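You operate a simulated robot arm through the tools that you are given. There is no shell and no other tool.

You run a simulated robot arm. Do the job below in one go: nothing can be reset, and whatever is moved stays where it is left.

Task
Calibrate THRUST with the gold weight: turn SPAN till it shows the weight's figure.
Fine: guard stays latched; fan switch on for it, off at the end; weight back on the green pad.

It is judged by the outcome, as a careful person would: the job done as asked, and still so three seconds after it is handed in. It fails if anything else is knocked over, pushed out of place, dropped, spilled or broken.

Robot
A 6-joint arm with a two-finger gripper, fixed in place. Base frame: the origin is on the floor under the middle of its stand, x ahead of it, y to its left, z up. Units: m, degrees, N and s.
It reaches about 1.298 m from its shoulder. Its first joint turns from -149.0 to 149.0 degrees. Payload 1.57 kg.
Tool frame: the origin (TCP) lies between the finger pads and is the grasp point; the fingertips stand 0.021 m ahead of it; z points along the fingers, y is the line along which they close. The gripper opens to 0.07 m; its body begins 0.05 m behind the TCP.
Orientation is told as [roll, pitch, yaw] about the base's x, y, z axes, in that order, counted from this pose: with the fingers straight down and closing along the base's y, the tool's x points along the base's -x, its y along +y and its z along -z.

Tools
- The arm moves only by the tool play_rows. Its arguments are lists of equal length, an entry for each row: "dp": the shift along the tool's x, y, z in m, a list of three; "dr": the turn, a rotation vector about the tool's x, y, z in rad, a list of three; "hand": the opening in per cent of the stroke, from 0 (shut) to 100 (fully open). In form: {"dp": [[tx, ty, tz], ...], "dr": [[wx, wy, wz], ...], "hand": [hand, ...]}. A call has 1 to 20 rows; each row is the pose to reach, as a shift and turn from the pose commanded when the call began, along the tool's axes at that moment. Rows are played at 5 a second. More than 0.05 m and 8.6 degrees between two rows, or a gripper value outside its range, and nothing of the call is played. A pose out of reach is approached as far as the arm can. The call stops where the force on the tool passes 50 N (or 10 N more than at its start, if that is more) or the arm is blocked; 0.2 s more then pass. Each finger travels about 0.1037 m/s and halts on what it meets, pressing with about 30 N; the grip force reading is that of the motor and also rises with nothing between the fingers. The clock runs only during rows and for 0.2 s after the last one: add rows that repeat a pose to give the fingers time. It gives the time, the measured TCP pose, the force on the tool (base axes), the opening and the grip force at its end, in the units of the frame above (readings bear some noise), with the torque about the TCP (base axes, N m) and any sound that the robot's microphone picked up, and new pictures: "pictures" is both (left out), scene, wrist or none.
- Cameras (640 x 400 px; columns grow to the right, rows downward): "scene" is fixed at [0.4013, 0.5, 1.6677]; the picture's right is [-0.99, 0.14, 0.00], its down [0.06, 0.42, -0.91] and it looks along [-0.13, -0.90, -0.42] (base axes); focal length 316 px, centre (320, 200). "wrist" rides on the gripper at [0.079, 0.004, -0.081] in the tool frame; the picture's right is [-0.05, 1.00, 0.00], its down [-0.67, -0.04, -0.74] and it looks along [-0.74, -0.04, 0.67] (tool axes); focal length 256 px, centre (320, 200). There is no depth. A picture from a camera that has moved, and an enlarged one, comes with that camera's place and axes in the base frame and with its lens.
- move_column(by): slides the trunk up (or, below 0, down) by that many m; the arm rides with it, the base frame stays. It gives what a move gives, with no picture.
- close_up(camera, box): a new picture of the part [left, top, right, bottom] of that camera's present view, enlarged. It takes no simulated time.
- job_done(): hands the job in; it is judged then, once.

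Places have to be worked out from the pictures, the camera data and where the tool is seen. Open the gripper and draw the arm clear of the work before you hand the job in, unless the task says otherwise.

The tools are called after "Call:" as name(argument=value, ...) on one line, values as JSON. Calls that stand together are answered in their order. play_rows: Moves the arm, as the interface text tells. Its arguments: {"type":"object","properties":{"dp":{"type":"array","items":{"type":"array","items":{"type":"number"}}},"dr":{"type":"array","items":{"type":"array","items":{"type":"number"}}},"hand":{"type":"array","items":{"type":"number"}},"pictures":{"type":"string","enum":["both","scene","wrist","none"]}},"required":["dp","dr","hand"]} The other tools are called the same way: move_column (by) moves the trunk up or down; close_up (camera, box) takes an enlarged picture of a part of a camera's view; job_done () hands the job in.

At the start:

```text
t: 0.0
ee_pos: [0.3598, -0.4998, 1.2182]
orientation: [-0.1, 0.1, -0.1]
ft_force: [0.1, 0.7, -0.1]
torque: [-0.01, -0.01, -0.02]
width: 0.0699
grasp_force: 0.1
trunk travel left (down, up): [-0.9, 0.07]
```

scene: 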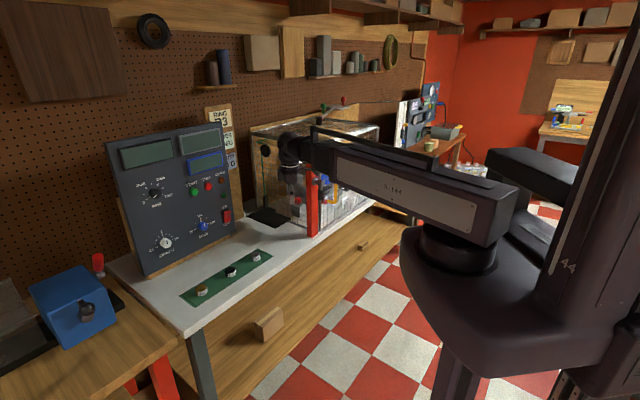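
wrist: 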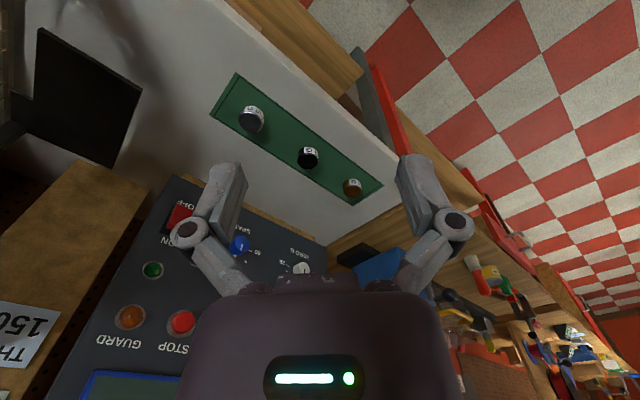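

The pictures show a panel with displays, knobs and buttons, a green pad with three weights, and a machine behind a guard. I take enlarged views to read the labels before moving.

Call:
close_up(camera="scene", box=[100, 110, 260, 210])

Call:
close_up(camera="scene", box=[120, 170, 260, 270])

Call:
close_up(camera="scene", box=[170, 240, 290, 315])

Call:
close_up(camera="scene", box=[230, 90, 390, 250])

Call:
close_up(camera="wrist", box=[200, 60, 400, 210])

Call:
close_up(camera="wrist", box=[0, 180, 340, 400])

```text
4.00 times, centred on (180, 160) of scene
camera zoom: at [0.4013, 0.5, 1.6677], right [-0.99, 0.14, 0.0], down [0.06, 0.42, -0.91], along [-0.13, -0.9, -0.42], focal length 1264 px, centre (880, 360)
```

zoom: 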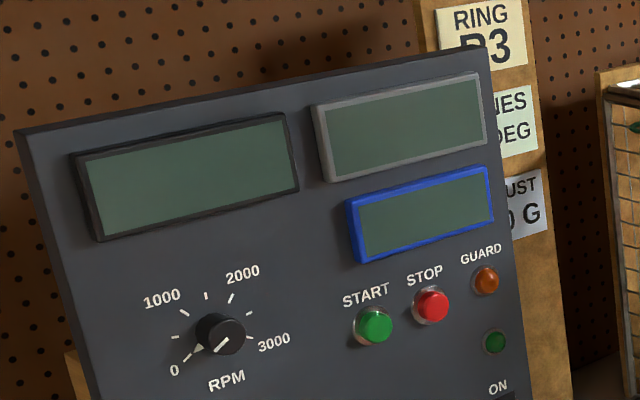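

```text
4.00 times, centred on (190, 220) of scene
camera zoom: at [0.4013, 0.5, 1.6677], right [-0.99, 0.14, 0.0], down [0.06, 0.42, -0.91], along [-0.13, -0.9, -0.42], focal length 1264 px, centre (840, 120)
```

zoom: 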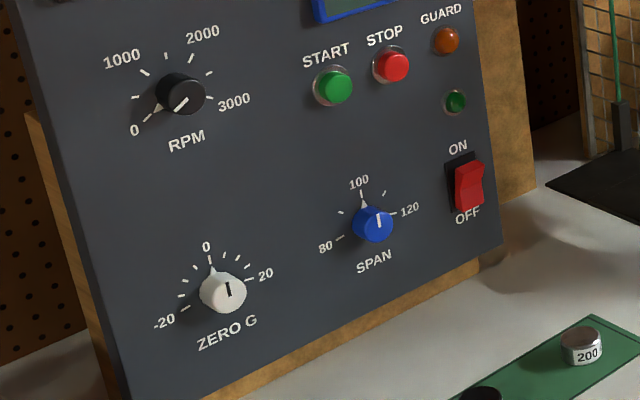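

```text
5.33 times, centred on (230, 278) of scene
camera zoom: at [0.4013, 0.5, 1.6677], right [-0.99, 0.14, 0.0], down [0.06, 0.42, -0.91], along [-0.13, -0.9, -0.42], focal length 1686 px, centre (800, -213)
```

zoom: 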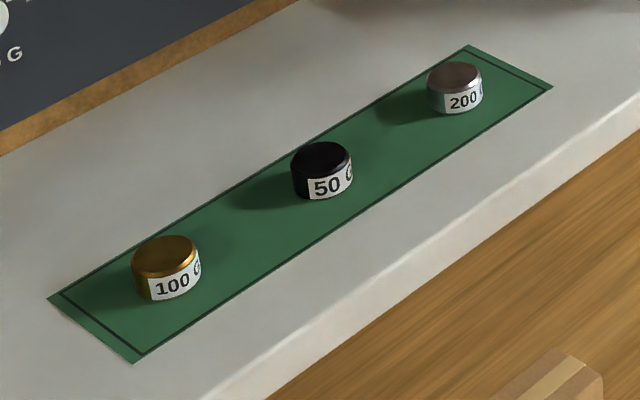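

```text
2.50 times, centred on (310, 170) of scene
camera zoom: at [0.4013, 0.5, 1.6677], right [-0.99, 0.14, 0.0], down [0.06, 0.42, -0.91], along [-0.13, -0.9, -0.42], focal length 790 px, centre (345, 275)
```

zoom: 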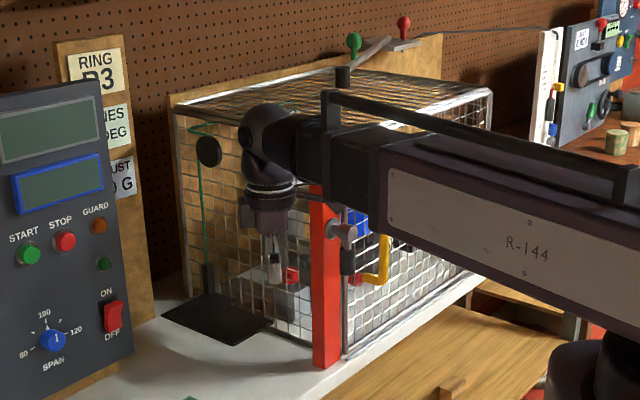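

```text
2.67 times, centred on (300, 135) of wrist
camera zoom: at [0.2802, -0.4949, 1.3003], right [0.05, 1.0, 0.0], down [0.67, -0.04, 0.74], along [0.74, -0.04, -0.67], focal length 683 px, centre (373, 373)
```

zoom: 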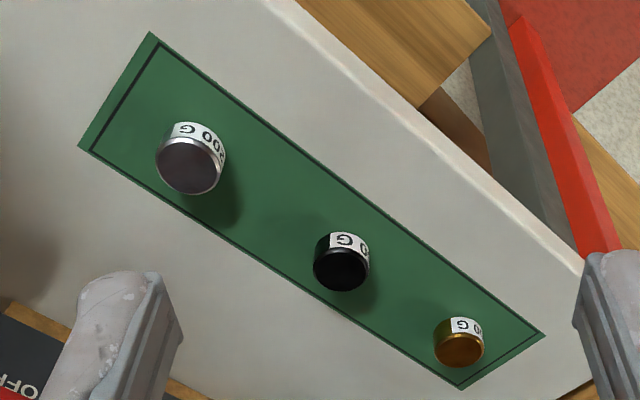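

```text
1.82 times, centred on (170, 290) of wrist
camera zoom: at [0.2802, -0.4949, 1.3003], right [0.05, 1.0, 0.0], down [0.67, -0.04, 0.74], along [0.74, -0.04, -0.67], focal length 465 px, centre (593, 36)
```

zoom: 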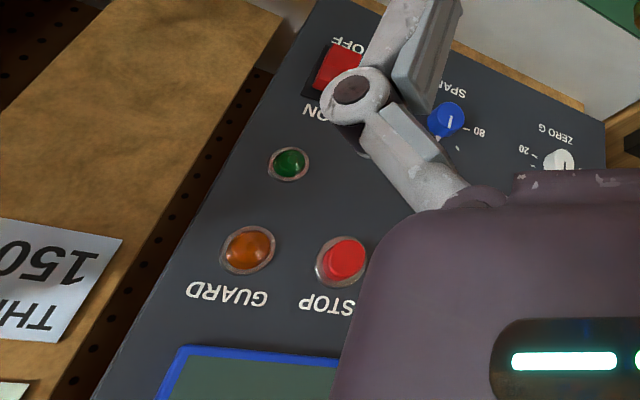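

Gold weight (100 G) sits at about (0.695, -0.444, 0.90). The SPAN knob is near (0.717, -0.683, 1.025) and the rocker switch near (0.633, -0.770, 1.017). I still don't know where the thrust pan is, so I turn the wrist camera in place towards the black mat and the cage.

Call:
play_rows(dp=[[0, 0, 0], [0, 0, 0], [0, 0, 0], [0, 0, 0], [0, 0, 0], [0, 0, 0], [0, 0, 0]], dr=[[0, 0, 0.14], [0, 0, 0.28], [0, 0, 0.42], [0, 0, 0.56], [0, 0, 0.7], [0, 0, 0.84], [0, 0, 0.98]], hand=[100, 100, 100, 100, 100, 100, 100])

```text
t: 1.6
ee_pos: [0.3607, -0.5, 1.2183]
orientation: [0.0, 0.0, -56.2]
ft_force: [-0.1, -0.5, -0.5]
torque: [0.03, 0.04, 0.01]
width: 0.0698
grasp_force: 0.1
trunk travel left (down, up): [-0.9, 0.07]
camera wrist: at [0.3192, -0.4309, 1.3003], right [0.86, 0.51, 0.0], down [0.34, -0.57, 0.74], along [0.38, -0.64, -0.67], focal length 256 px, centre (320, 200)
```

scene: 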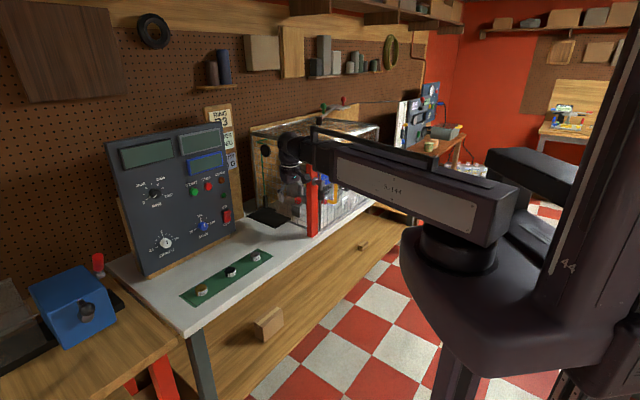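
wrist: 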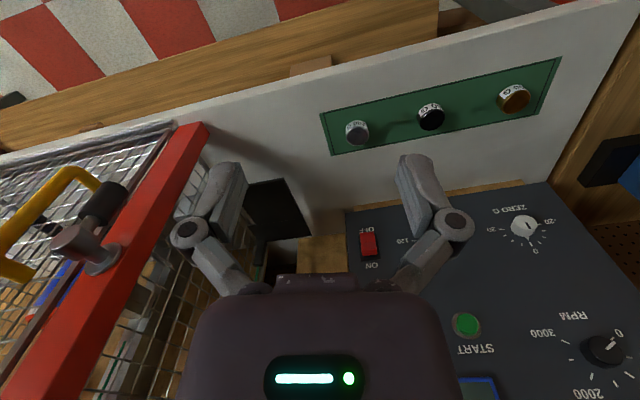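

The cage, its red post and the latch are on the left, and the mat is partly hidden by a finger. I take enlarged wrist views of the cage side and the mat.

Call:
close_up(camera="wrist", box=[0, 120, 220, 400])

Call:
close_up(camera="wrist", box=[200, 150, 420, 300])

Call:
close_up(camera="scene", box=[240, 120, 340, 240])

Call:
close_up(camera="scene", box=[200, 90, 260, 180])

```text
1.43 times, centred on (110, 260) of wrist
camera zoom: at [0.3192, -0.4309, 1.3003], right [0.86, 0.51, 0.0], down [0.34, -0.57, 0.74], along [0.38, -0.64, -0.67], focal length 366 px, centre (620, 114)
```

zoom: 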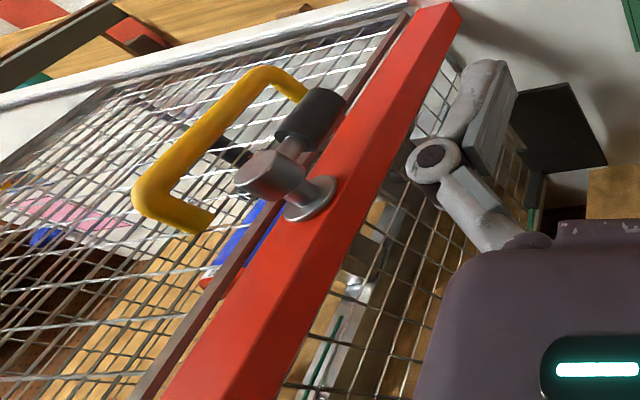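

```text
2.67 times, centred on (310, 225) of wrist
camera zoom: at [0.3192, -0.4309, 1.3003], right [0.86, 0.51, 0.0], down [0.34, -0.57, 0.74], along [0.38, -0.64, -0.67], focal length 683 px, centre (347, 133)
```

zoom: 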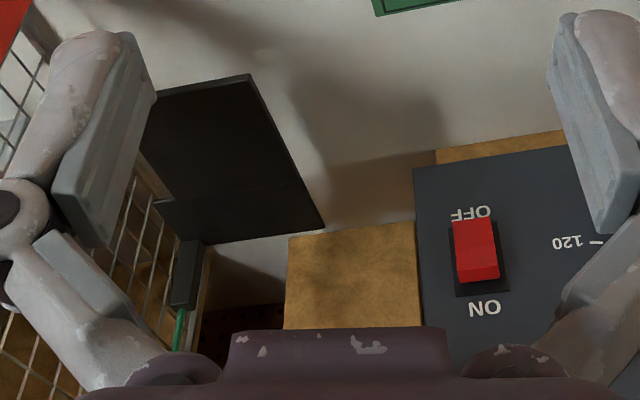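

```text
3.33 times, centred on (290, 180) of scene
camera zoom: at [0.4013, 0.5, 1.6677], right [-0.99, 0.14, 0.0], down [0.06, 0.42, -0.91], along [-0.13, -0.9, -0.42], focal length 1054 px, centre (420, 267)
```

zoom: 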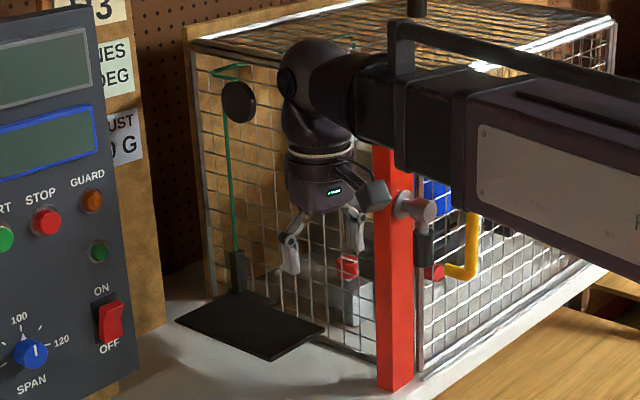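

```text
4.44 times, centred on (230, 135) of scene
camera zoom: at [0.4013, 0.5, 1.6677], right [-0.99, 0.14, 0.0], down [0.06, 0.42, -0.91], along [-0.13, -0.9, -0.42], focal length 1405 px, centre (720, 489)
```

zoom: 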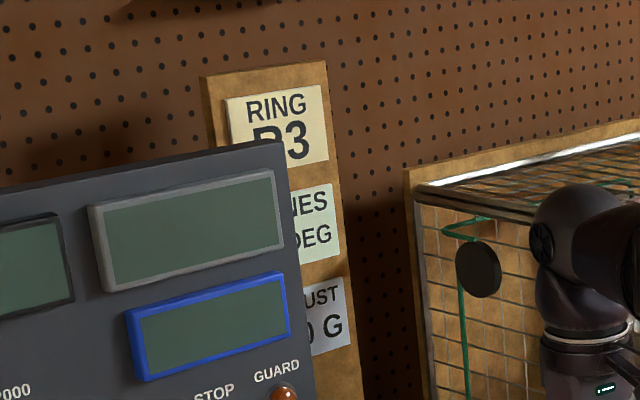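

The green cord runs from the black plate up over a disc into the cage, so the plate looks like the thrust pan, with the cage guard latched beside it. I tilt the tool up so the wrist camera faces the panel and the plate more squarely.

Call:
play_rows(dp=[[0, 0, 0], [0, 0, 0], [0, 0, 0], [0, 0, 0]], dr=[[0, -0.14, 0], [0, -0.28, 0], [0, -0.42, 0], [0, -0.5, 0]], hand=[100, 100, 100, 100])

```text
t: 2.6
ee_pos: [0.3595, -0.5005, 1.2415]
orientation: [0.0, -28.8, -56.2]
ft_force: [-1.0, 0.4, 0.1]
torque: [0.02, 0.03, -0.02]
width: 0.0701
grasp_force: 0.1
out of reach, approached as far as the arm can: row 2, 3, 4
trunk travel left (down, up): [-0.9, 0.07]
camera wrist: at [0.3021, -0.407, 1.2751], right [0.86, 0.52, 0.03], down [0.1, -0.21, 0.97], along [0.51, -0.83, -0.23], focal length 256 px, centre (320, 200)
```

scene: 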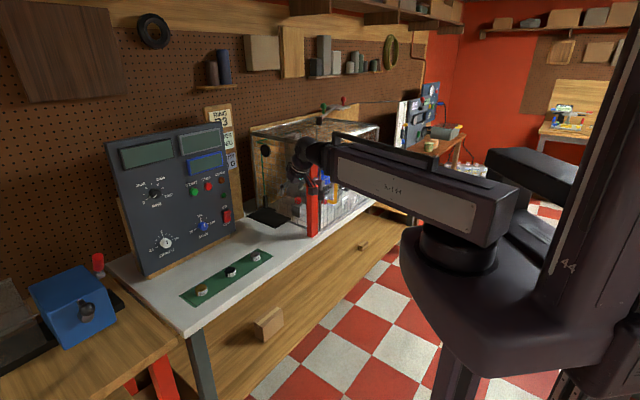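
wrist: 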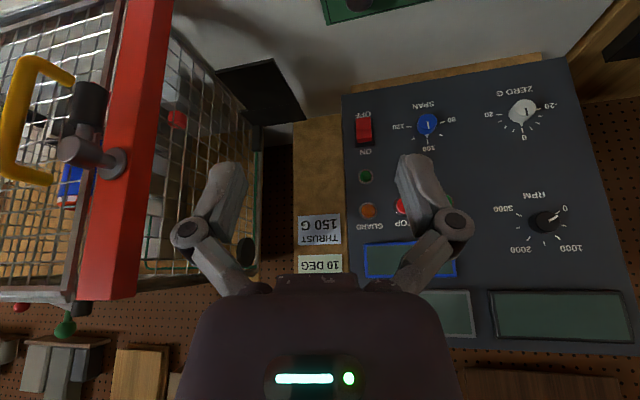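

The tilt was limited by the arm's reach (the TCP rose 2 cm), so the trunk must come down for low, level work. I zoom into this frontal view to read the panel and the plate.

Call:
close_up(camera="wrist", box=[340, 60, 640, 250])

Call:
close_up(camera="wrist", box=[170, 30, 330, 150])

Call:
close_up(camera="wrist", box=[120, 20, 320, 280])

Call:
close_up(camera="scene", box=[230, 130, 330, 240])

```text
2.11 times, centred on (490, 155) of wrist
camera zoom: at [0.3021, -0.407, 1.2751], right [0.86, 0.52, 0.03], down [0.1, -0.21, 0.97], along [0.51, -0.83, -0.23], focal length 539 px, centre (-38, 295)
```

zoom: 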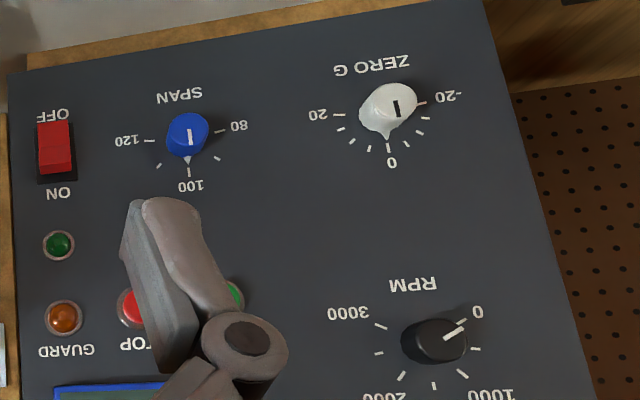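

```text
3.33 times, centred on (250, 90) of wrist
camera zoom: at [0.3021, -0.407, 1.2751], right [0.86, 0.52, 0.03], down [0.1, -0.21, 0.97], along [0.51, -0.83, -0.23], focal length 853 px, centre (553, 567)
```

zoom: 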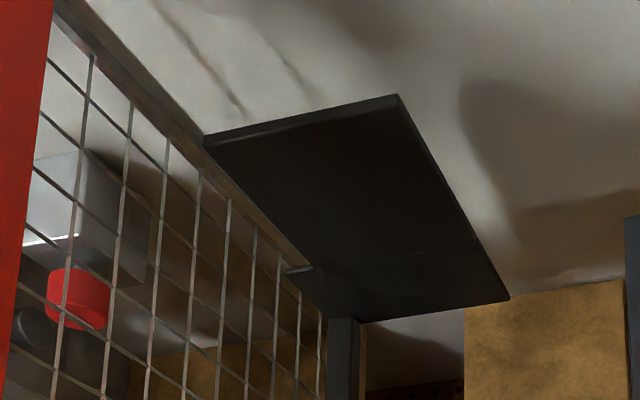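

```text
1.54 times, centred on (220, 150) of wrist
camera zoom: at [0.3021, -0.407, 1.2751], right [0.86, 0.52, 0.03], down [0.1, -0.21, 0.97], along [0.51, -0.83, -0.23], focal length 394 px, centre (474, 277)
```

zoom: 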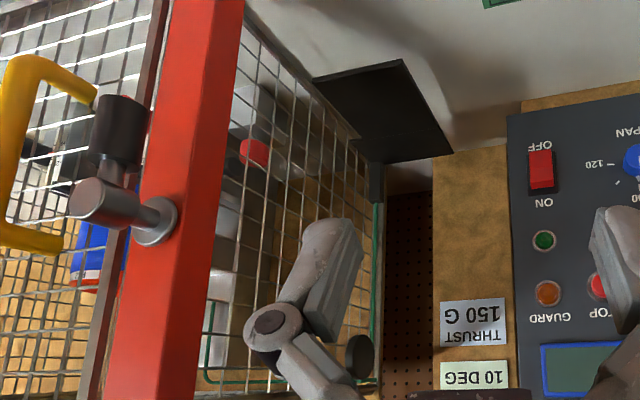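

```text
3.64 times, centred on (280, 185) of scene
camera zoom: at [0.4013, 0.5, 1.6677], right [-0.99, 0.14, 0.0], down [0.06, 0.42, -0.91], along [-0.13, -0.9, -0.42], focal length 1149 px, centre (466, 254)
```

zoom: 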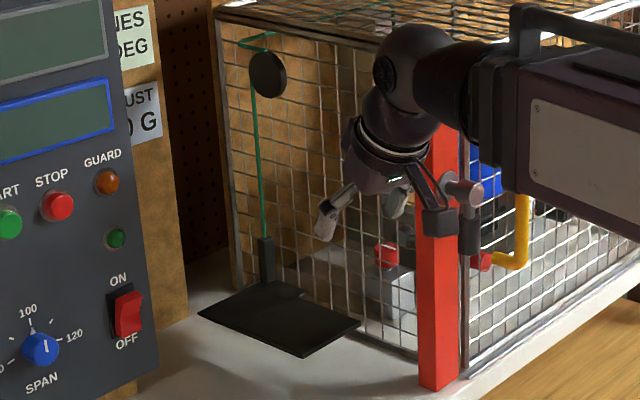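

The plate hangs from the green cord beside the latched cage, so it is the calibration pan, and the panel faces the robot base with its face near n = -0.99 m. To work lower I raise the arm first, then lower the trunk so the arm ends up above bench level.

Call:
play_rows(dp=[[-0.024, 0, -0.0439], [-0.0479, 0, -0.0878], [-0.0719, 0, -0.1316], [-0.0959, 0, -0.1755], [-0.1199, 0, -0.2194]], dr=[[0, 0, 0], [0, 0, 0], [0, 0, 0], [0, 0, 0], [0, 0, 0]], hand=[100, 100, 100, 100, 100], pictures="scene")

```text
t: 3.8
ee_pos: [0.3598, -0.5006, 1.2413]
orientation: [0.0, -28.6, -56.2]
ft_force: [0.2, -0.4, 0.2]
torque: [-0.01, 0.0, 0.0]
width: 0.0699
grasp_force: 0.1
out of reach, approached as far as the arm can: row 1, 2, 3, 4, 5
trunk travel left (down, up): [-0.9, 0.07]
```

scene: 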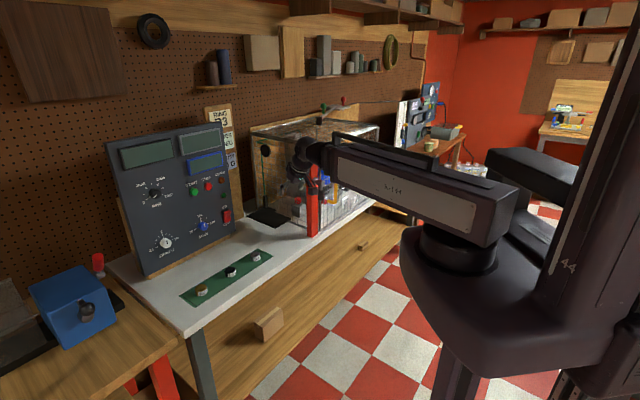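

The arm could not rise at all, so the TCP height seems to be set only by the trunk and the tool tilt. I look at the arm's structure before planning further.

Call:
close_up(camera="scene", box=[260, 100, 640, 337])

Call:
play_rows(dp=[[0, 0, 0]], dr=[[0, 0, 0]], hand=[100], pictures="none")

```text
1.68 times, centred on (450, 218) of scene
camera zoom: at [0.4013, 0.5, 1.6677], right [-0.99, 0.14, 0.0], down [0.06, 0.42, -0.91], along [-0.13, -0.9, -0.42], focal length 532 px, centre (101, 169)
```

zoom: 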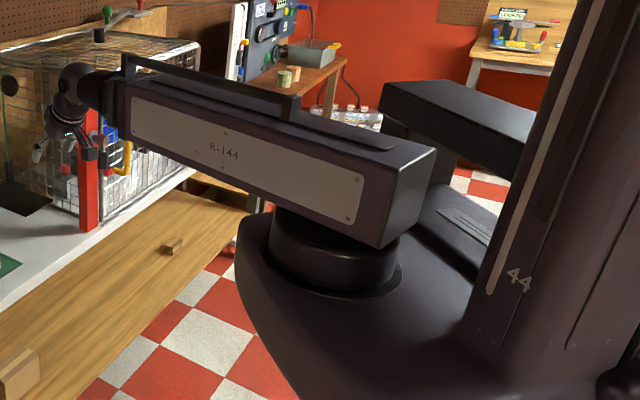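

```text
t: 4.2
ee_pos: [0.36, -0.5002, 1.2431]
orientation: [0.1, -28.6, -56.2]
ft_force: [0.2, 0.0, 0.2]
torque: [0.02, -0.01, 0.0]
width: 0.0701
grasp_force: 0.1
trunk travel left (down, up): [-0.9, 0.07]
```

The arm is a boom on a vertical shoulder axis, so its height comes from the trunk only, and a failed command is clipped to the pose reached. I now swing the tool to level, facing the panel, at a safe distance while still high.

Call:
play_rows(dp=[[-0.0149, 0.0107, -0.0073], [-0.0313, 0.0215, -0.0172], [-0.0487, 0.0322, -0.0292], [-0.0671, 0.0429, -0.0429], [-0.0864, 0.0537, -0.0582], [-0.1064, 0.0644, -0.0748], [-0.1266, 0.0751, -0.0918], [-0.1472, 0.0858, -0.1095]], dr=[[0, -0.134, 0], [0, -0.268, 0], [0, -0.402, 0], [0, -0.536, 0], [0, -0.67, 0], [0, -0.804, 0], [0, -0.938, 0], [0, -1.071, 0]], hand=[100, 100, 100, 100, 100, 100, 100, 100])

```text
t: 6.0
ee_pos: [0.4806, -0.516, 1.3998]
orientation: [67.3, -86.4, -123.4]
ft_force: [0.8, -0.1, 2.8]
torque: [0.04, 0.11, 0.03]
width: 0.0701
grasp_force: 0.2
out of reach, approached as far as the arm can: row 2, 3, 4, 5, 6, 7, 8
trunk travel left (down, up): [-0.9, 0.07]
camera wrist: at [0.4415, -0.4421, 1.3238], right [0.83, 0.55, 0.11], down [-0.47, 0.56, 0.68], along [0.31, -0.61, 0.72], focal length 256 px, centre (320, 200)
```

scene: 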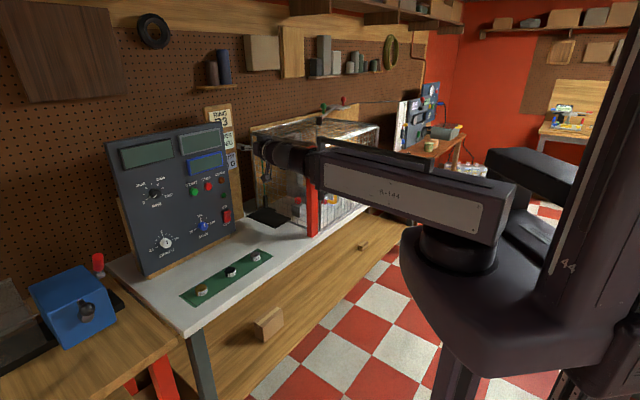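
wrist: 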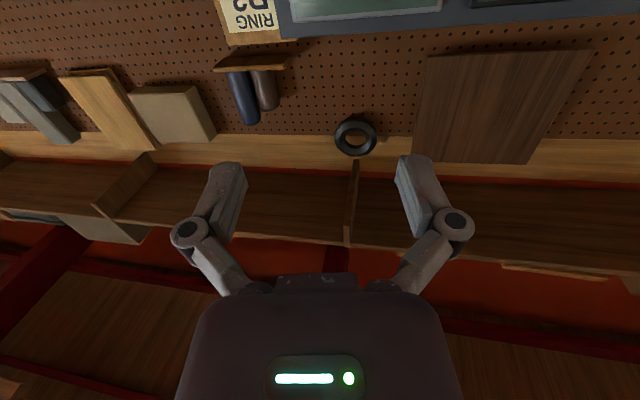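

The tool is level but about 3° rolled, probably because its heading was off the boom's direction near a wrist singularity. I align it with the panel's facing (heading -45°, 6° nose-down), still 0.28 m clear of the panel.

Call:
play_rows(dp=[[0.0076, -0.0005, 0.0002], [0.0152, -0.0009, 0.0004], [0.0152, -0.0009, 0.0004]], dr=[[-0.095, 0.0429, -0.0351], [-0.19, 0.0858, -0.0702], [-0.19, 0.0858, -0.0702]], hand=[100, 100, 100], pictures="none")

```text
t: 6.8
ee_pos: [0.4765, -0.5203, 1.3858]
orientation: [-28.2, -83.4, -22.7]
ft_force: [0.6, -0.3, -0.4]
torque: [0.01, 0.01, -0.02]
width: 0.0701
grasp_force: 0.2
out of reach, approached as far as the arm can: row 1, 2, 3
trunk travel left (down, up): [-0.9, 0.07]
```

The heading lags at -51°, so I re-aim at a pose exactly on the boom's line (e = 0, heading -45°) and repeat the final row so the wrist can settle.

Call:
play_rows(dp=[[-0.0003, 0.0154, -0.0015], [-0.0007, 0.0308, -0.0031], [-0.0007, 0.0308, -0.0031], [-0.0007, 0.0308, -0.0031], [-0.0007, 0.0308, -0.0031]], dr=[[-0.0525, 0.0, 0.0218], [-0.105, 0.0, 0.0436], [-0.105, 0.0, 0.0436], [-0.105, 0.0, 0.0436], [-0.105, 0.0, 0.0436]], hand=[100, 100, 100, 100, 100])

```text
t: 8.0
ee_pos: [0.5005, -0.4999, 1.3857]
orientation: [7.1, -84.2, -51.9]
ft_force: [0.6, 0.9, 0.4]
torque: [0.0, 0.03, -0.02]
width: 0.0699
grasp_force: 0.1
out of reach, approached as far as the arm can: row 2, 3, 4
trunk travel left (down, up): [-0.9, 0.07]
camera wrist: at [0.4398, -0.4336, 1.3158], right [0.71, 0.7, 0.07], down [-0.51, 0.44, 0.74], along [0.49, -0.56, 0.67], focal length 256 px, centre (320, 200)
```

scene: 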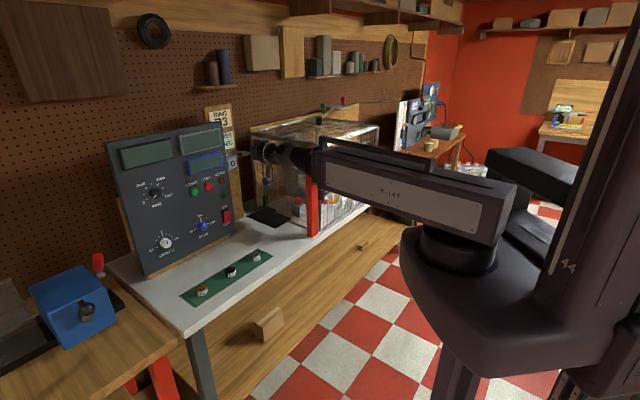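
wrist: 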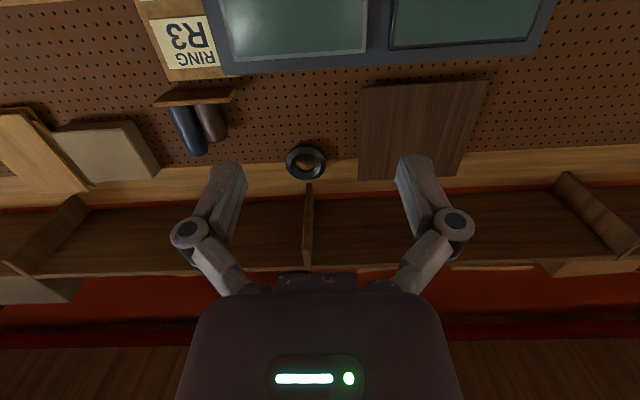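

That converged: the tool now points at heading -45°, about 6° nose-down. Next I roll the tool half a turn about its own axis so the wrist camera sits above the gripper, clear of the weights and with an upright view.

Call:
play_rows(dp=[[0, 0, 0], [0, 0, 0], [0, 0, 0], [0, 0, 0], [0, 0, 0], [0, 0, 0], [0, 0, 0], [0, 0, 0], [0, 0, 0], [0, 0, 0], [0, 0, 0], [0, 0, 0], [0, 0, 0], [0, 0, 0], [0, 0, 0], [0, 0, 0], [0, 0, 0], [0, 0, 0], [0, 0, 0], [0, 0, 0]], dr=[[0, 0, 0.148], [0, 0, 0.296], [0, 0, 0.444], [0, 0, 0.592], [0, 0, 0.74], [0, 0, 0.888], [0, 0, 1.036], [0, 0, 1.184], [0, 0, 1.332], [0, 0, 1.48], [0, 0, 1.628], [0, 0, 1.776], [0, 0, 1.924], [0, 0, 2.072], [0, 0, 2.22], [0, 0, 2.368], [0, 0, 2.516], [0, 0, 2.664], [0, 0, 2.812], [0, 0, 2.96]], hand=[100, 100, 100, 100, 100, 100, 100, 100, 100, 100, 100, 100, 100, 100, 100, 100, 100, 100, 100, 100])

```text
t: 12.2
ee_pos: [0.4985, -0.5003, 1.3865]
orientation: [58.9, 78.9, -165.7]
ft_force: [-0.1, 0.5, 1.0]
torque: [-0.02, -0.02, 0.0]
width: 0.07
grasp_force: 0.2
out of reach, approached as far as the arm can: row 2, 3, 6, 8, 9, 10, 11, 12, 16, 17, 18
trunk travel left (down, up): [-0.9, 0.07]
camera wrist: at [0.4535, -0.4424, 1.4733], right [-0.69, -0.71, 0.11], down [-0.63, 0.52, -0.58], along [0.36, -0.48, -0.8], focal length 256 px, centre (320, 200)
```

scene: 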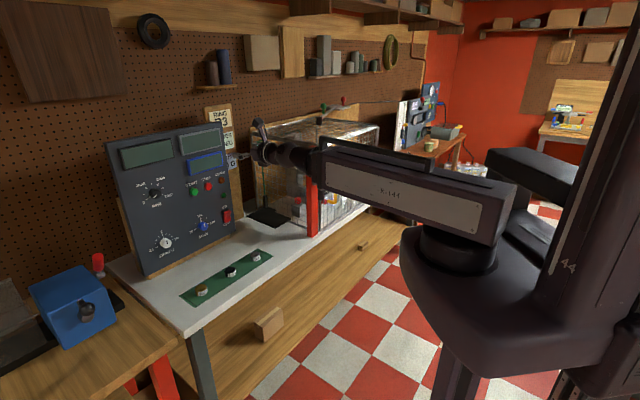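
wrist: 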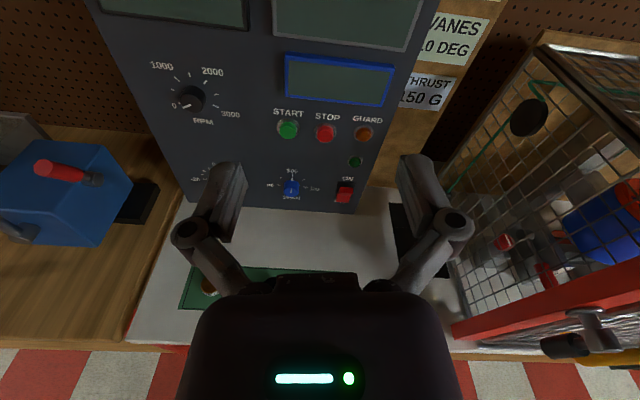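

The camera now rides above the gripper with an upright view of the panel and cage. I enlarge the controls and the cage side to measure them better.

Call:
close_up(camera="wrist", box=[180, 100, 420, 250])

Call:
close_up(camera="wrist", box=[390, 60, 640, 340])

Call:
close_up(camera="wrist", box=[80, 0, 480, 250])

```text
2.67 times, centred on (300, 175) of wrist
camera zoom: at [0.4535, -0.4424, 1.4733], right [-0.69, -0.71, 0.11], down [-0.63, 0.52, -0.58], along [0.36, -0.48, -0.8], focal length 683 px, centre (373, 267)
```

zoom: 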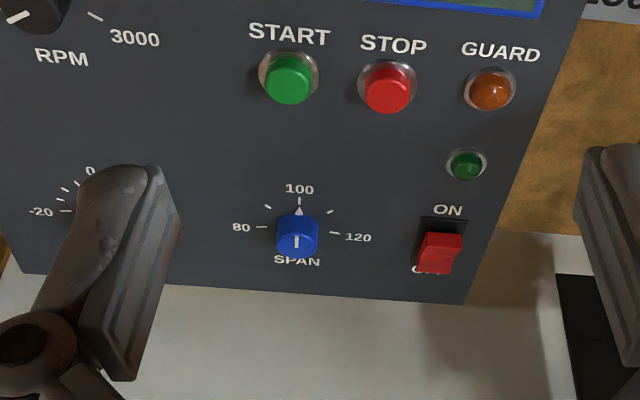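

```text
1.43 times, centred on (515, 200) of wrist
camera zoom: at [0.4535, -0.4424, 1.4733], right [-0.69, -0.71, 0.11], down [-0.63, 0.52, -0.58], along [0.36, -0.48, -0.8], focal length 366 px, centre (41, 200)
```

zoom: 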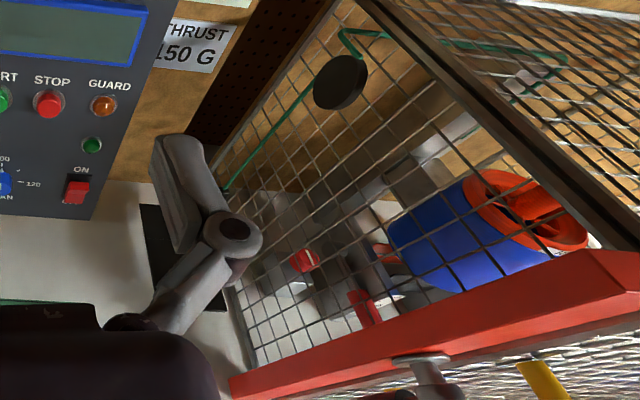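

```text
1.60 times, centred on (280, 125) of wrist
camera zoom: at [0.4535, -0.4424, 1.4733], right [-0.69, -0.71, 0.11], down [-0.63, 0.52, -0.58], along [0.36, -0.48, -0.8], focal length 410 px, centre (384, 320)
```

zoom: 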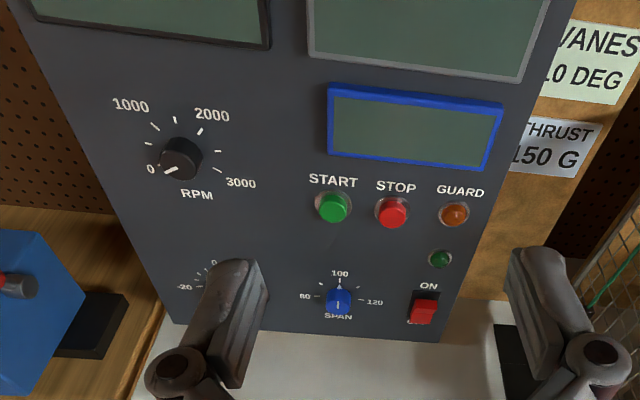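

The measurements agree: the panel is practically vertical at n ≈ -1.000. The SPAN knob is at e ≈ 0.025, z ≈ 1.027, and the rocker centre at e ≈ -0.097, z ≈ 1.023. I level the tool, slide sideways in line with the switch, and zoom in on the rocker.

Call:
play_rows(dp=[[-0.0012, 0.0321, -0.0004], [-0.0025, 0.0643, -0.0007], [-0.0037, 0.0964, -0.0011], [-0.0037, 0.0964, -0.0011], [-0.0037, 0.0964, -0.0011], [-0.0037, 0.0964, -0.0011], [-0.0037, 0.0964, -0.0011], [-0.0037, 0.0964, -0.0011]], dr=[[-0.0013, 0.0214, 0.0551], [-0.0027, 0.0428, 0.1102], [-0.004, 0.0642, 0.1653], [-0.004, 0.0642, 0.1653], [-0.004, 0.0642, 0.1653], [-0.004, 0.0642, 0.1653], [-0.004, 0.0642, 0.1653], [-0.004, 0.0642, 0.1653]], hand=[80, 60, 40, 20, 0, 0, 0, 0])

Call:
close_up(camera="wrist", box=[200, 100, 400, 250])

Call:
close_up(camera="scene", box=[210, 190, 250, 240])

```text
t: 14.0
ee_pos: [0.4309, -0.5663, 1.3986]
orientation: [5.9, 88.0, 141.2]
ft_force: [-0.7, -0.6, 0.5]
torque: [0.0, -0.01, -0.02]
width: 0.0
grasp_force: 28.3
trunk travel left (down, up): [-0.9, 0.07]
camera wrist: at [0.3719, -0.513, 1.4808], right [-0.71, -0.71, -0.05], down [-0.52, 0.56, -0.64], along [0.48, -0.43, -0.77], focal length 256 px, centre (320, 200)
```

scene: 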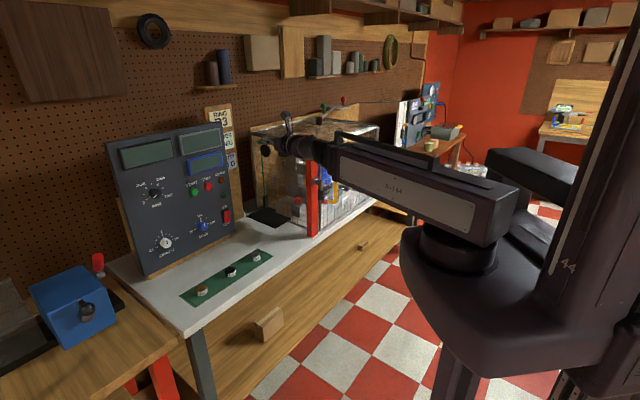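
wrist: 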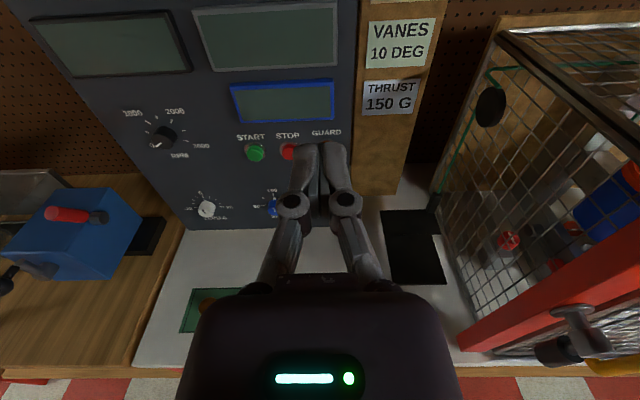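

```text
2.67 times, centred on (300, 175) of wrist
camera zoom: at [0.3719, -0.513, 1.4808], right [-0.71, -0.71, -0.05], down [-0.52, 0.56, -0.64], along [0.48, -0.43, -0.77], focal length 683 px, centre (373, 267)
```

zoom: 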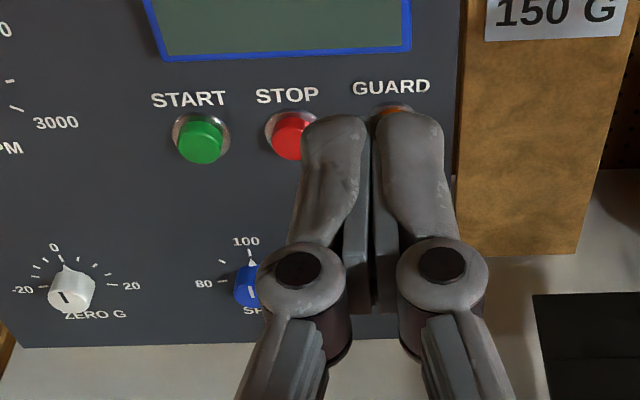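

```text
8.00 times, centred on (230, 215) of scene
camera zoom: at [0.4013, 0.5, 1.6677], right [-0.99, 0.14, 0.0], down [0.06, 0.42, -0.91], along [-0.13, -0.9, -0.42], focal length 2528 px, centre (1040, 80)
```

zoom: 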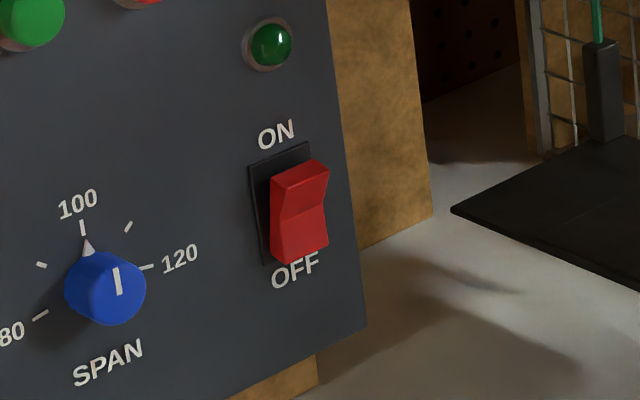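

The rocker's top half stands out (OFF) and the bottom is pressed in, so a push on the upper half should turn it on. I check the plate from this angle and lower the trunk so the fingertips come to the height of the rocker's upper half.

Call:
close_up(camera="wrist", box=[360, 60, 540, 300])

Call:
move_column(by=-0.362)

```text
1.67 times, centred on (450, 180) of wrist
camera zoom: at [0.3719, -0.513, 1.4808], right [-0.71, -0.71, -0.05], down [-0.52, 0.56, -0.64], along [0.48, -0.43, -0.77], focal length 427 px, centre (103, 233)
```

zoom: 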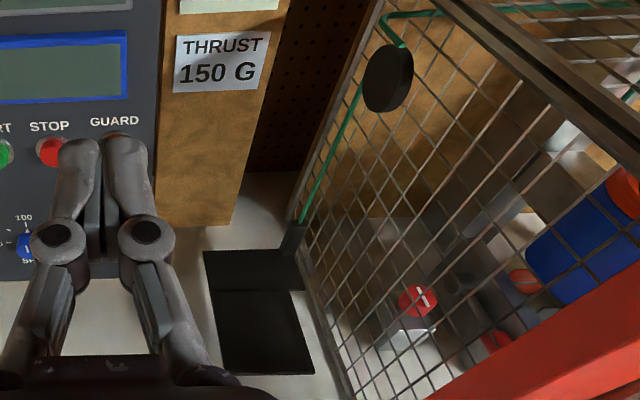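

```text
t: 17.5
ee_pos: [0.4308, -0.5661, 1.0363]
orientation: [6.0, 88.0, 141.1]
ft_force: [-0.3, -0.3, -0.4]
torque: [-0.03, -0.04, 0.02]
width: 0.0
grasp_force: 28.6
trunk travel left (down, up): [-0.538, 0.432]
```

The trunk is down and the TCP is at z 1.036, in line with the switch. I take fresh pictures before pushing forward.

Call:
close_up(camera="wrist", box=[160, 50, 480, 250])

Call:
close_up(camera="scene", box=[100, 100, 340, 300])

```text
2.00 times, centred on (320, 150) of wrist
camera zoom: at [0.3718, -0.5131, 1.1189], right [-0.71, -0.71, -0.05], down [-0.52, 0.56, -0.64], along [0.48, -0.43, -0.77], focal length 512 px, centre (320, 300)
```

zoom: 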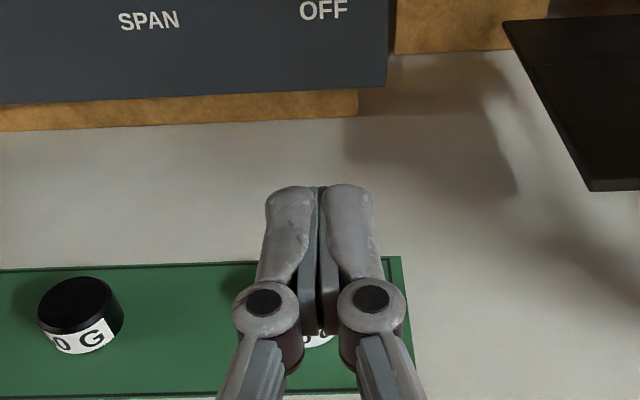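

```text
2.00 times, centred on (220, 200) of scene
camera zoom: at [0.4013, 0.5, 1.6677], right [-0.99, 0.14, 0.0], down [0.06, 0.42, -0.91], along [-0.13, -0.9, -0.42], focal length 632 px, centre (520, 200)
```

zoom: 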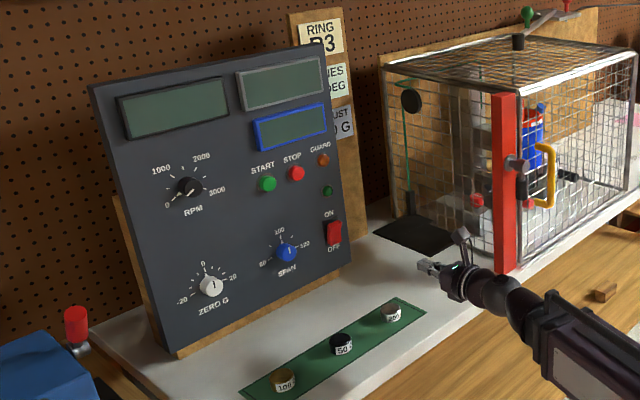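

The scene view is clear and the closed fingers point at the rocker. I advance 0.22 m to a stand-off a few centimetres short of the panel.

Call:
play_rows(dp=[[0.0015, 0.0, 0.044], [0.0031, 0.0, 0.088], [0.0046, 0.0, 0.132], [0.0061, 0.0, 0.176], [0.0077, 0.0, 0.22], [0.0077, 0.0, 0.22]], dr=[[0, 0, 0], [0, 0, 0], [0, 0, 0], [0, 0, 0], [0, 0, 0], [0, 0, 0]], hand=[0, 0, 0, 0, 0, 0])

Call:
close_up(camera="scene", box=[200, 180, 280, 240])

Call:
close_up(camera="wrist", box=[200, 20, 440, 200])

```text
t: 18.9
ee_pos: [0.5865, -0.7219, 1.0365]
orientation: [6.6, 88.0, 141.8]
ft_force: [-0.3, 0.3, 0.7]
torque: [-0.03, -0.04, 0.0]
width: 0.0
grasp_force: 28.5
trunk travel left (down, up): [-0.538, 0.432]
camera wrist: at [0.5288, -0.6686, 1.1189], right [-0.71, -0.71, -0.05], down [-0.52, 0.56, -0.64], along [0.48, -0.43, -0.77], focal length 256 px, centre (320, 200)
```

scene: 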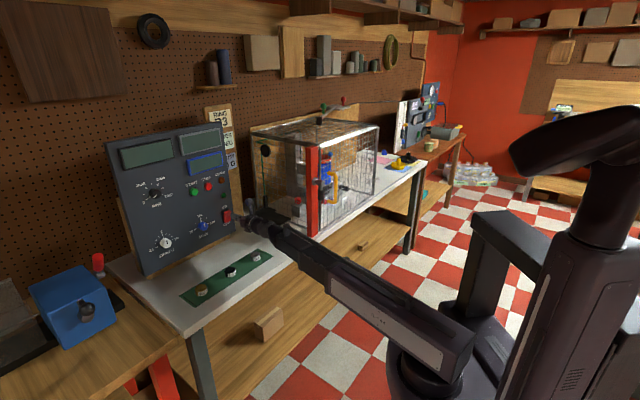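
wrist: 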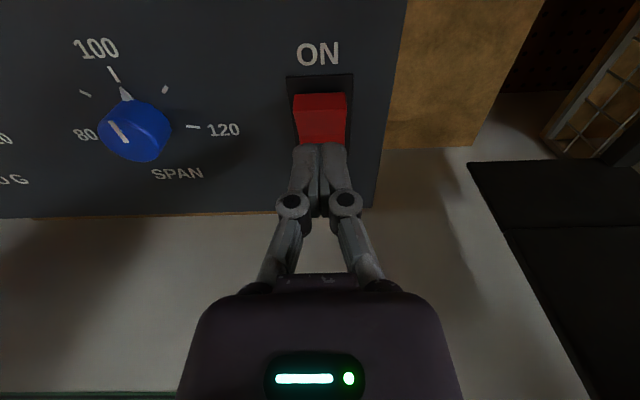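

```text
6.67 times, centred on (240, 210) of scene
camera zoom: at [0.4013, 0.5, 1.6677], right [-0.99, 0.14, 0.0], down [0.06, 0.42, -0.91], along [-0.13, -0.9, -0.42], focal length 2107 px, centre (853, 133)
```

zoom: 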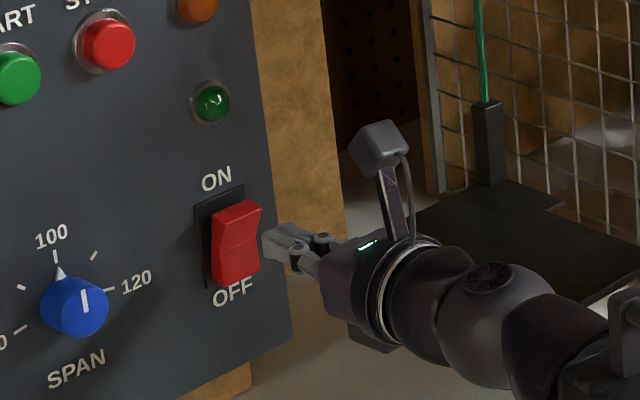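

```text
2.22 times, centred on (320, 110) of wrist
camera zoom: at [0.5288, -0.6686, 1.1189], right [-0.71, -0.71, -0.05], down [-0.52, 0.56, -0.64], along [0.48, -0.43, -0.77], focal length 569 px, centre (320, 400)
```

zoom: 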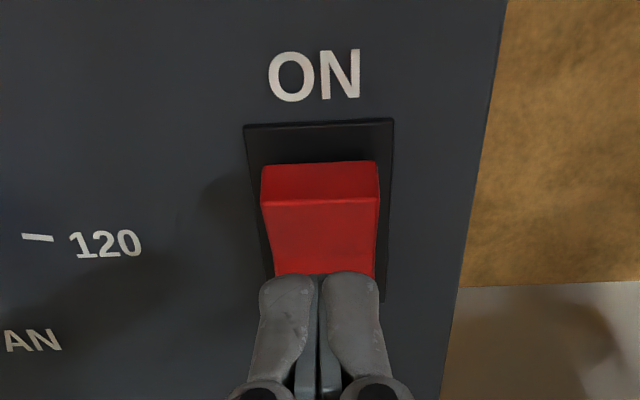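

The tip is laterally centred on the rocker and about 2.5 cm from its protruding upper half. I push forward in small steps.

Call:
play_rows(dp=[[0.0003, 0, 0.008], [0.0006, 0, 0.016], [0.0008, 0, 0.022], [0.0009, 0, 0.026], [0.001, 0, 0.03], [0.0012, 0, 0.034], [0.0013, 0, 0.038]], dr=[[0, 0, 0], [0, 0, 0], [0, 0, 0], [0, 0, 0], [0, 0, 0], [0, 0, 0], [0, 0, 0]], hand=[0, 0, 0, 0, 0, 0, 0])

Call:
close_up(camera="scene", box=[100, 120, 260, 240])

```text
t: 20.5
ee_pos: [0.6129, -0.7483, 1.037]
orientation: [5.6, 87.9, 140.7]
ft_force: [-0.5, 0.4, -0.8]
torque: [0.0, 0.0, 0.02]
width: 0.0
grasp_force: 28.6
trunk travel left (down, up): [-0.538, 0.432]
camera wrist: at [0.5548, -0.6949, 1.1189], right [-0.71, -0.71, -0.05], down [-0.52, 0.56, -0.64], along [0.48, -0.43, -0.77], focal length 256 px, centre (320, 200)
```

scene: 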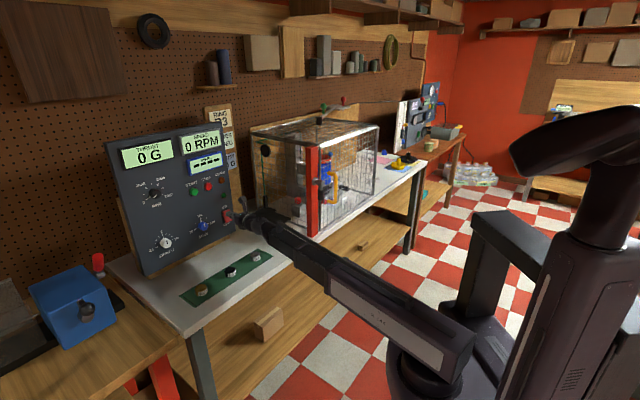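
wrist: 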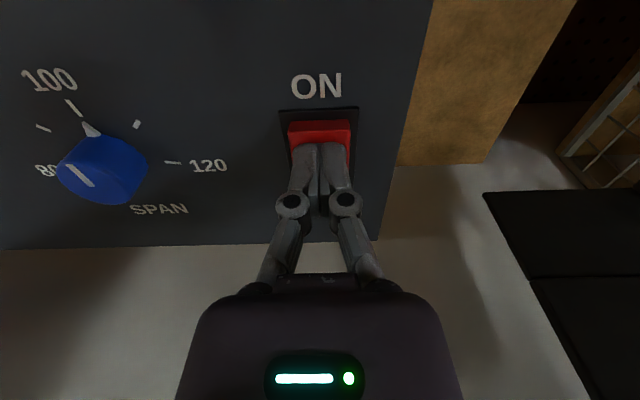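

```text
3.33 times, centred on (180, 180) of scene
camera zoom: at [0.4013, 0.5, 1.6677], right [-0.99, 0.14, 0.0], down [0.06, 0.42, -0.91], along [-0.13, -0.9, -0.42], focal length 1054 px, centre (787, 267)
```

zoom: 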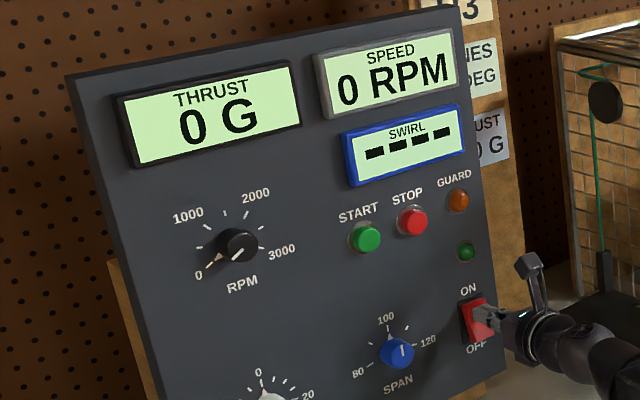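

The switch is on: THRUST reads 0 G with nothing on the pan, and the GUARD lamp stays dark. I withdraw straight back from the panel.

Call:
play_rows(dp=[[-0.0007, 0, -0.02], [-0.0021, 0, -0.06], [-0.0035, 0, -0.1], [-0.0049, 0, -0.14], [-0.0063, 0, -0.18], [-0.0077, 0, -0.22], [-0.0077, 0, -0.22]], dr=[[0, 0, 0], [0, 0, 0], [0, 0, 0], [0, 0, 0], [0, 0, 0], [0, 0, 0], [0, 0, 0]], hand=[0, 0, 0, 0, 0, 0, 0], pictures="scene")

Call:
move_column(by=0.28)

```text
t: 22.1
ee_pos: [0.457, -0.5912, 1.0367]
orientation: [5.4, 88.0, 140.5]
ft_force: [-0.4, 0.7, 0.2]
torque: [0.03, 0.0, 0.02]
width: 0.0
grasp_force: 28.4
trunk travel left (down, up): [-0.538, 0.432]
```

scene: 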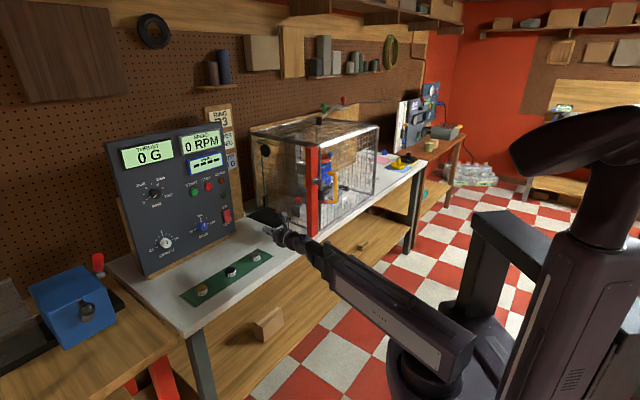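

```text
t: 24.9
ee_pos: [0.4556, -0.5921, 1.3156]
orientation: [5.9, 88.0, 141.1]
ft_force: [-0.1, 0.7, 0.1]
torque: [0.0, 0.05, -0.02]
width: 0.0
grasp_force: 28.4
trunk travel left (down, up): [-0.818, 0.152]
```

The tool is back high and clear. I now swing it to point straight down above the gold weight (e ≈ 0.178, n ≈ -0.806) with the fingers opening.

Call:
play_rows(dp=[[-0.0257, -0.0249, 0.0212], [-0.0508, -0.0498, 0.0389], [-0.0749, -0.0747, 0.0529], [-0.0974, -0.0996, 0.0635], [-0.1181, -0.1245, 0.0712], [-0.1363, -0.1495, 0.0758], [-0.1519, -0.1744, 0.0782], [-0.1644, -0.1993, 0.0783], [-0.1734, -0.2242, 0.0768], [-0.1791, -0.2491, 0.0742], [-0.181, -0.274, 0.071], [-0.181, -0.274, 0.071], [-0.181, -0.274, 0.071], [-0.181, -0.274, 0.071]], dr=[[0, -0.1396, 0], [0, -0.2793, 0], [0, -0.4189, 0], [0, -0.5585, 0], [0, -0.6981, 0], [0, -0.8378, 0], [0, -0.9774, 0], [0, -1.117, 0], [0, -1.2566, 0], [0, -1.3963, 0], [0, -1.5359, 0], [0, -1.5359, 0], [0, -1.5359, 0], [0, -1.5359, 0]], hand=[0, 10, 20, 30, 40, 50, 60, 70, 80, 90, 100, 100, 100, 100])

```text
t: 27.9
ee_pos: [0.6201, -0.5323, 1.1363]
orientation: [-1.9, 0.4, 144.1]
ft_force: [-0.4, 0.0, 0.2]
torque: [0.01, -0.01, -0.02]
width: 0.07
grasp_force: 0.0
out of reach, approached as far as the arm can: row 4, 5, 6, 7, 8, 9, 10, 11, 12, 13, 14
trunk travel left (down, up): [-0.818, 0.152]
camera wrist: at [0.6798, -0.583, 1.219], right [-0.63, -0.78, -0.03], down [-0.54, 0.4, 0.74], along [-0.56, 0.48, -0.67], focal length 256 px, centre (320, 200)
```

scene: 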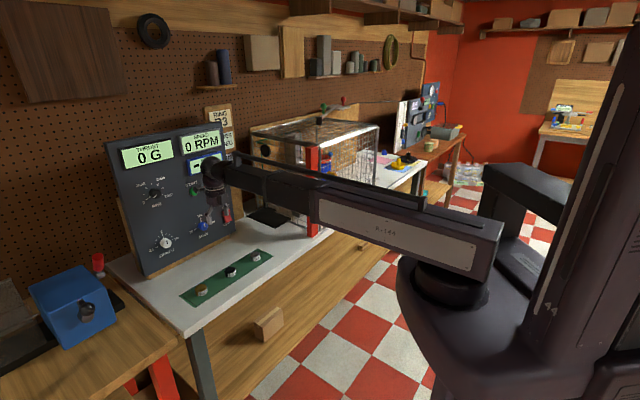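
wrist: 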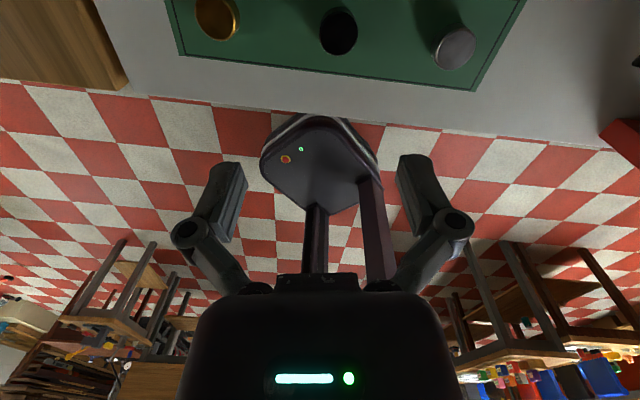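

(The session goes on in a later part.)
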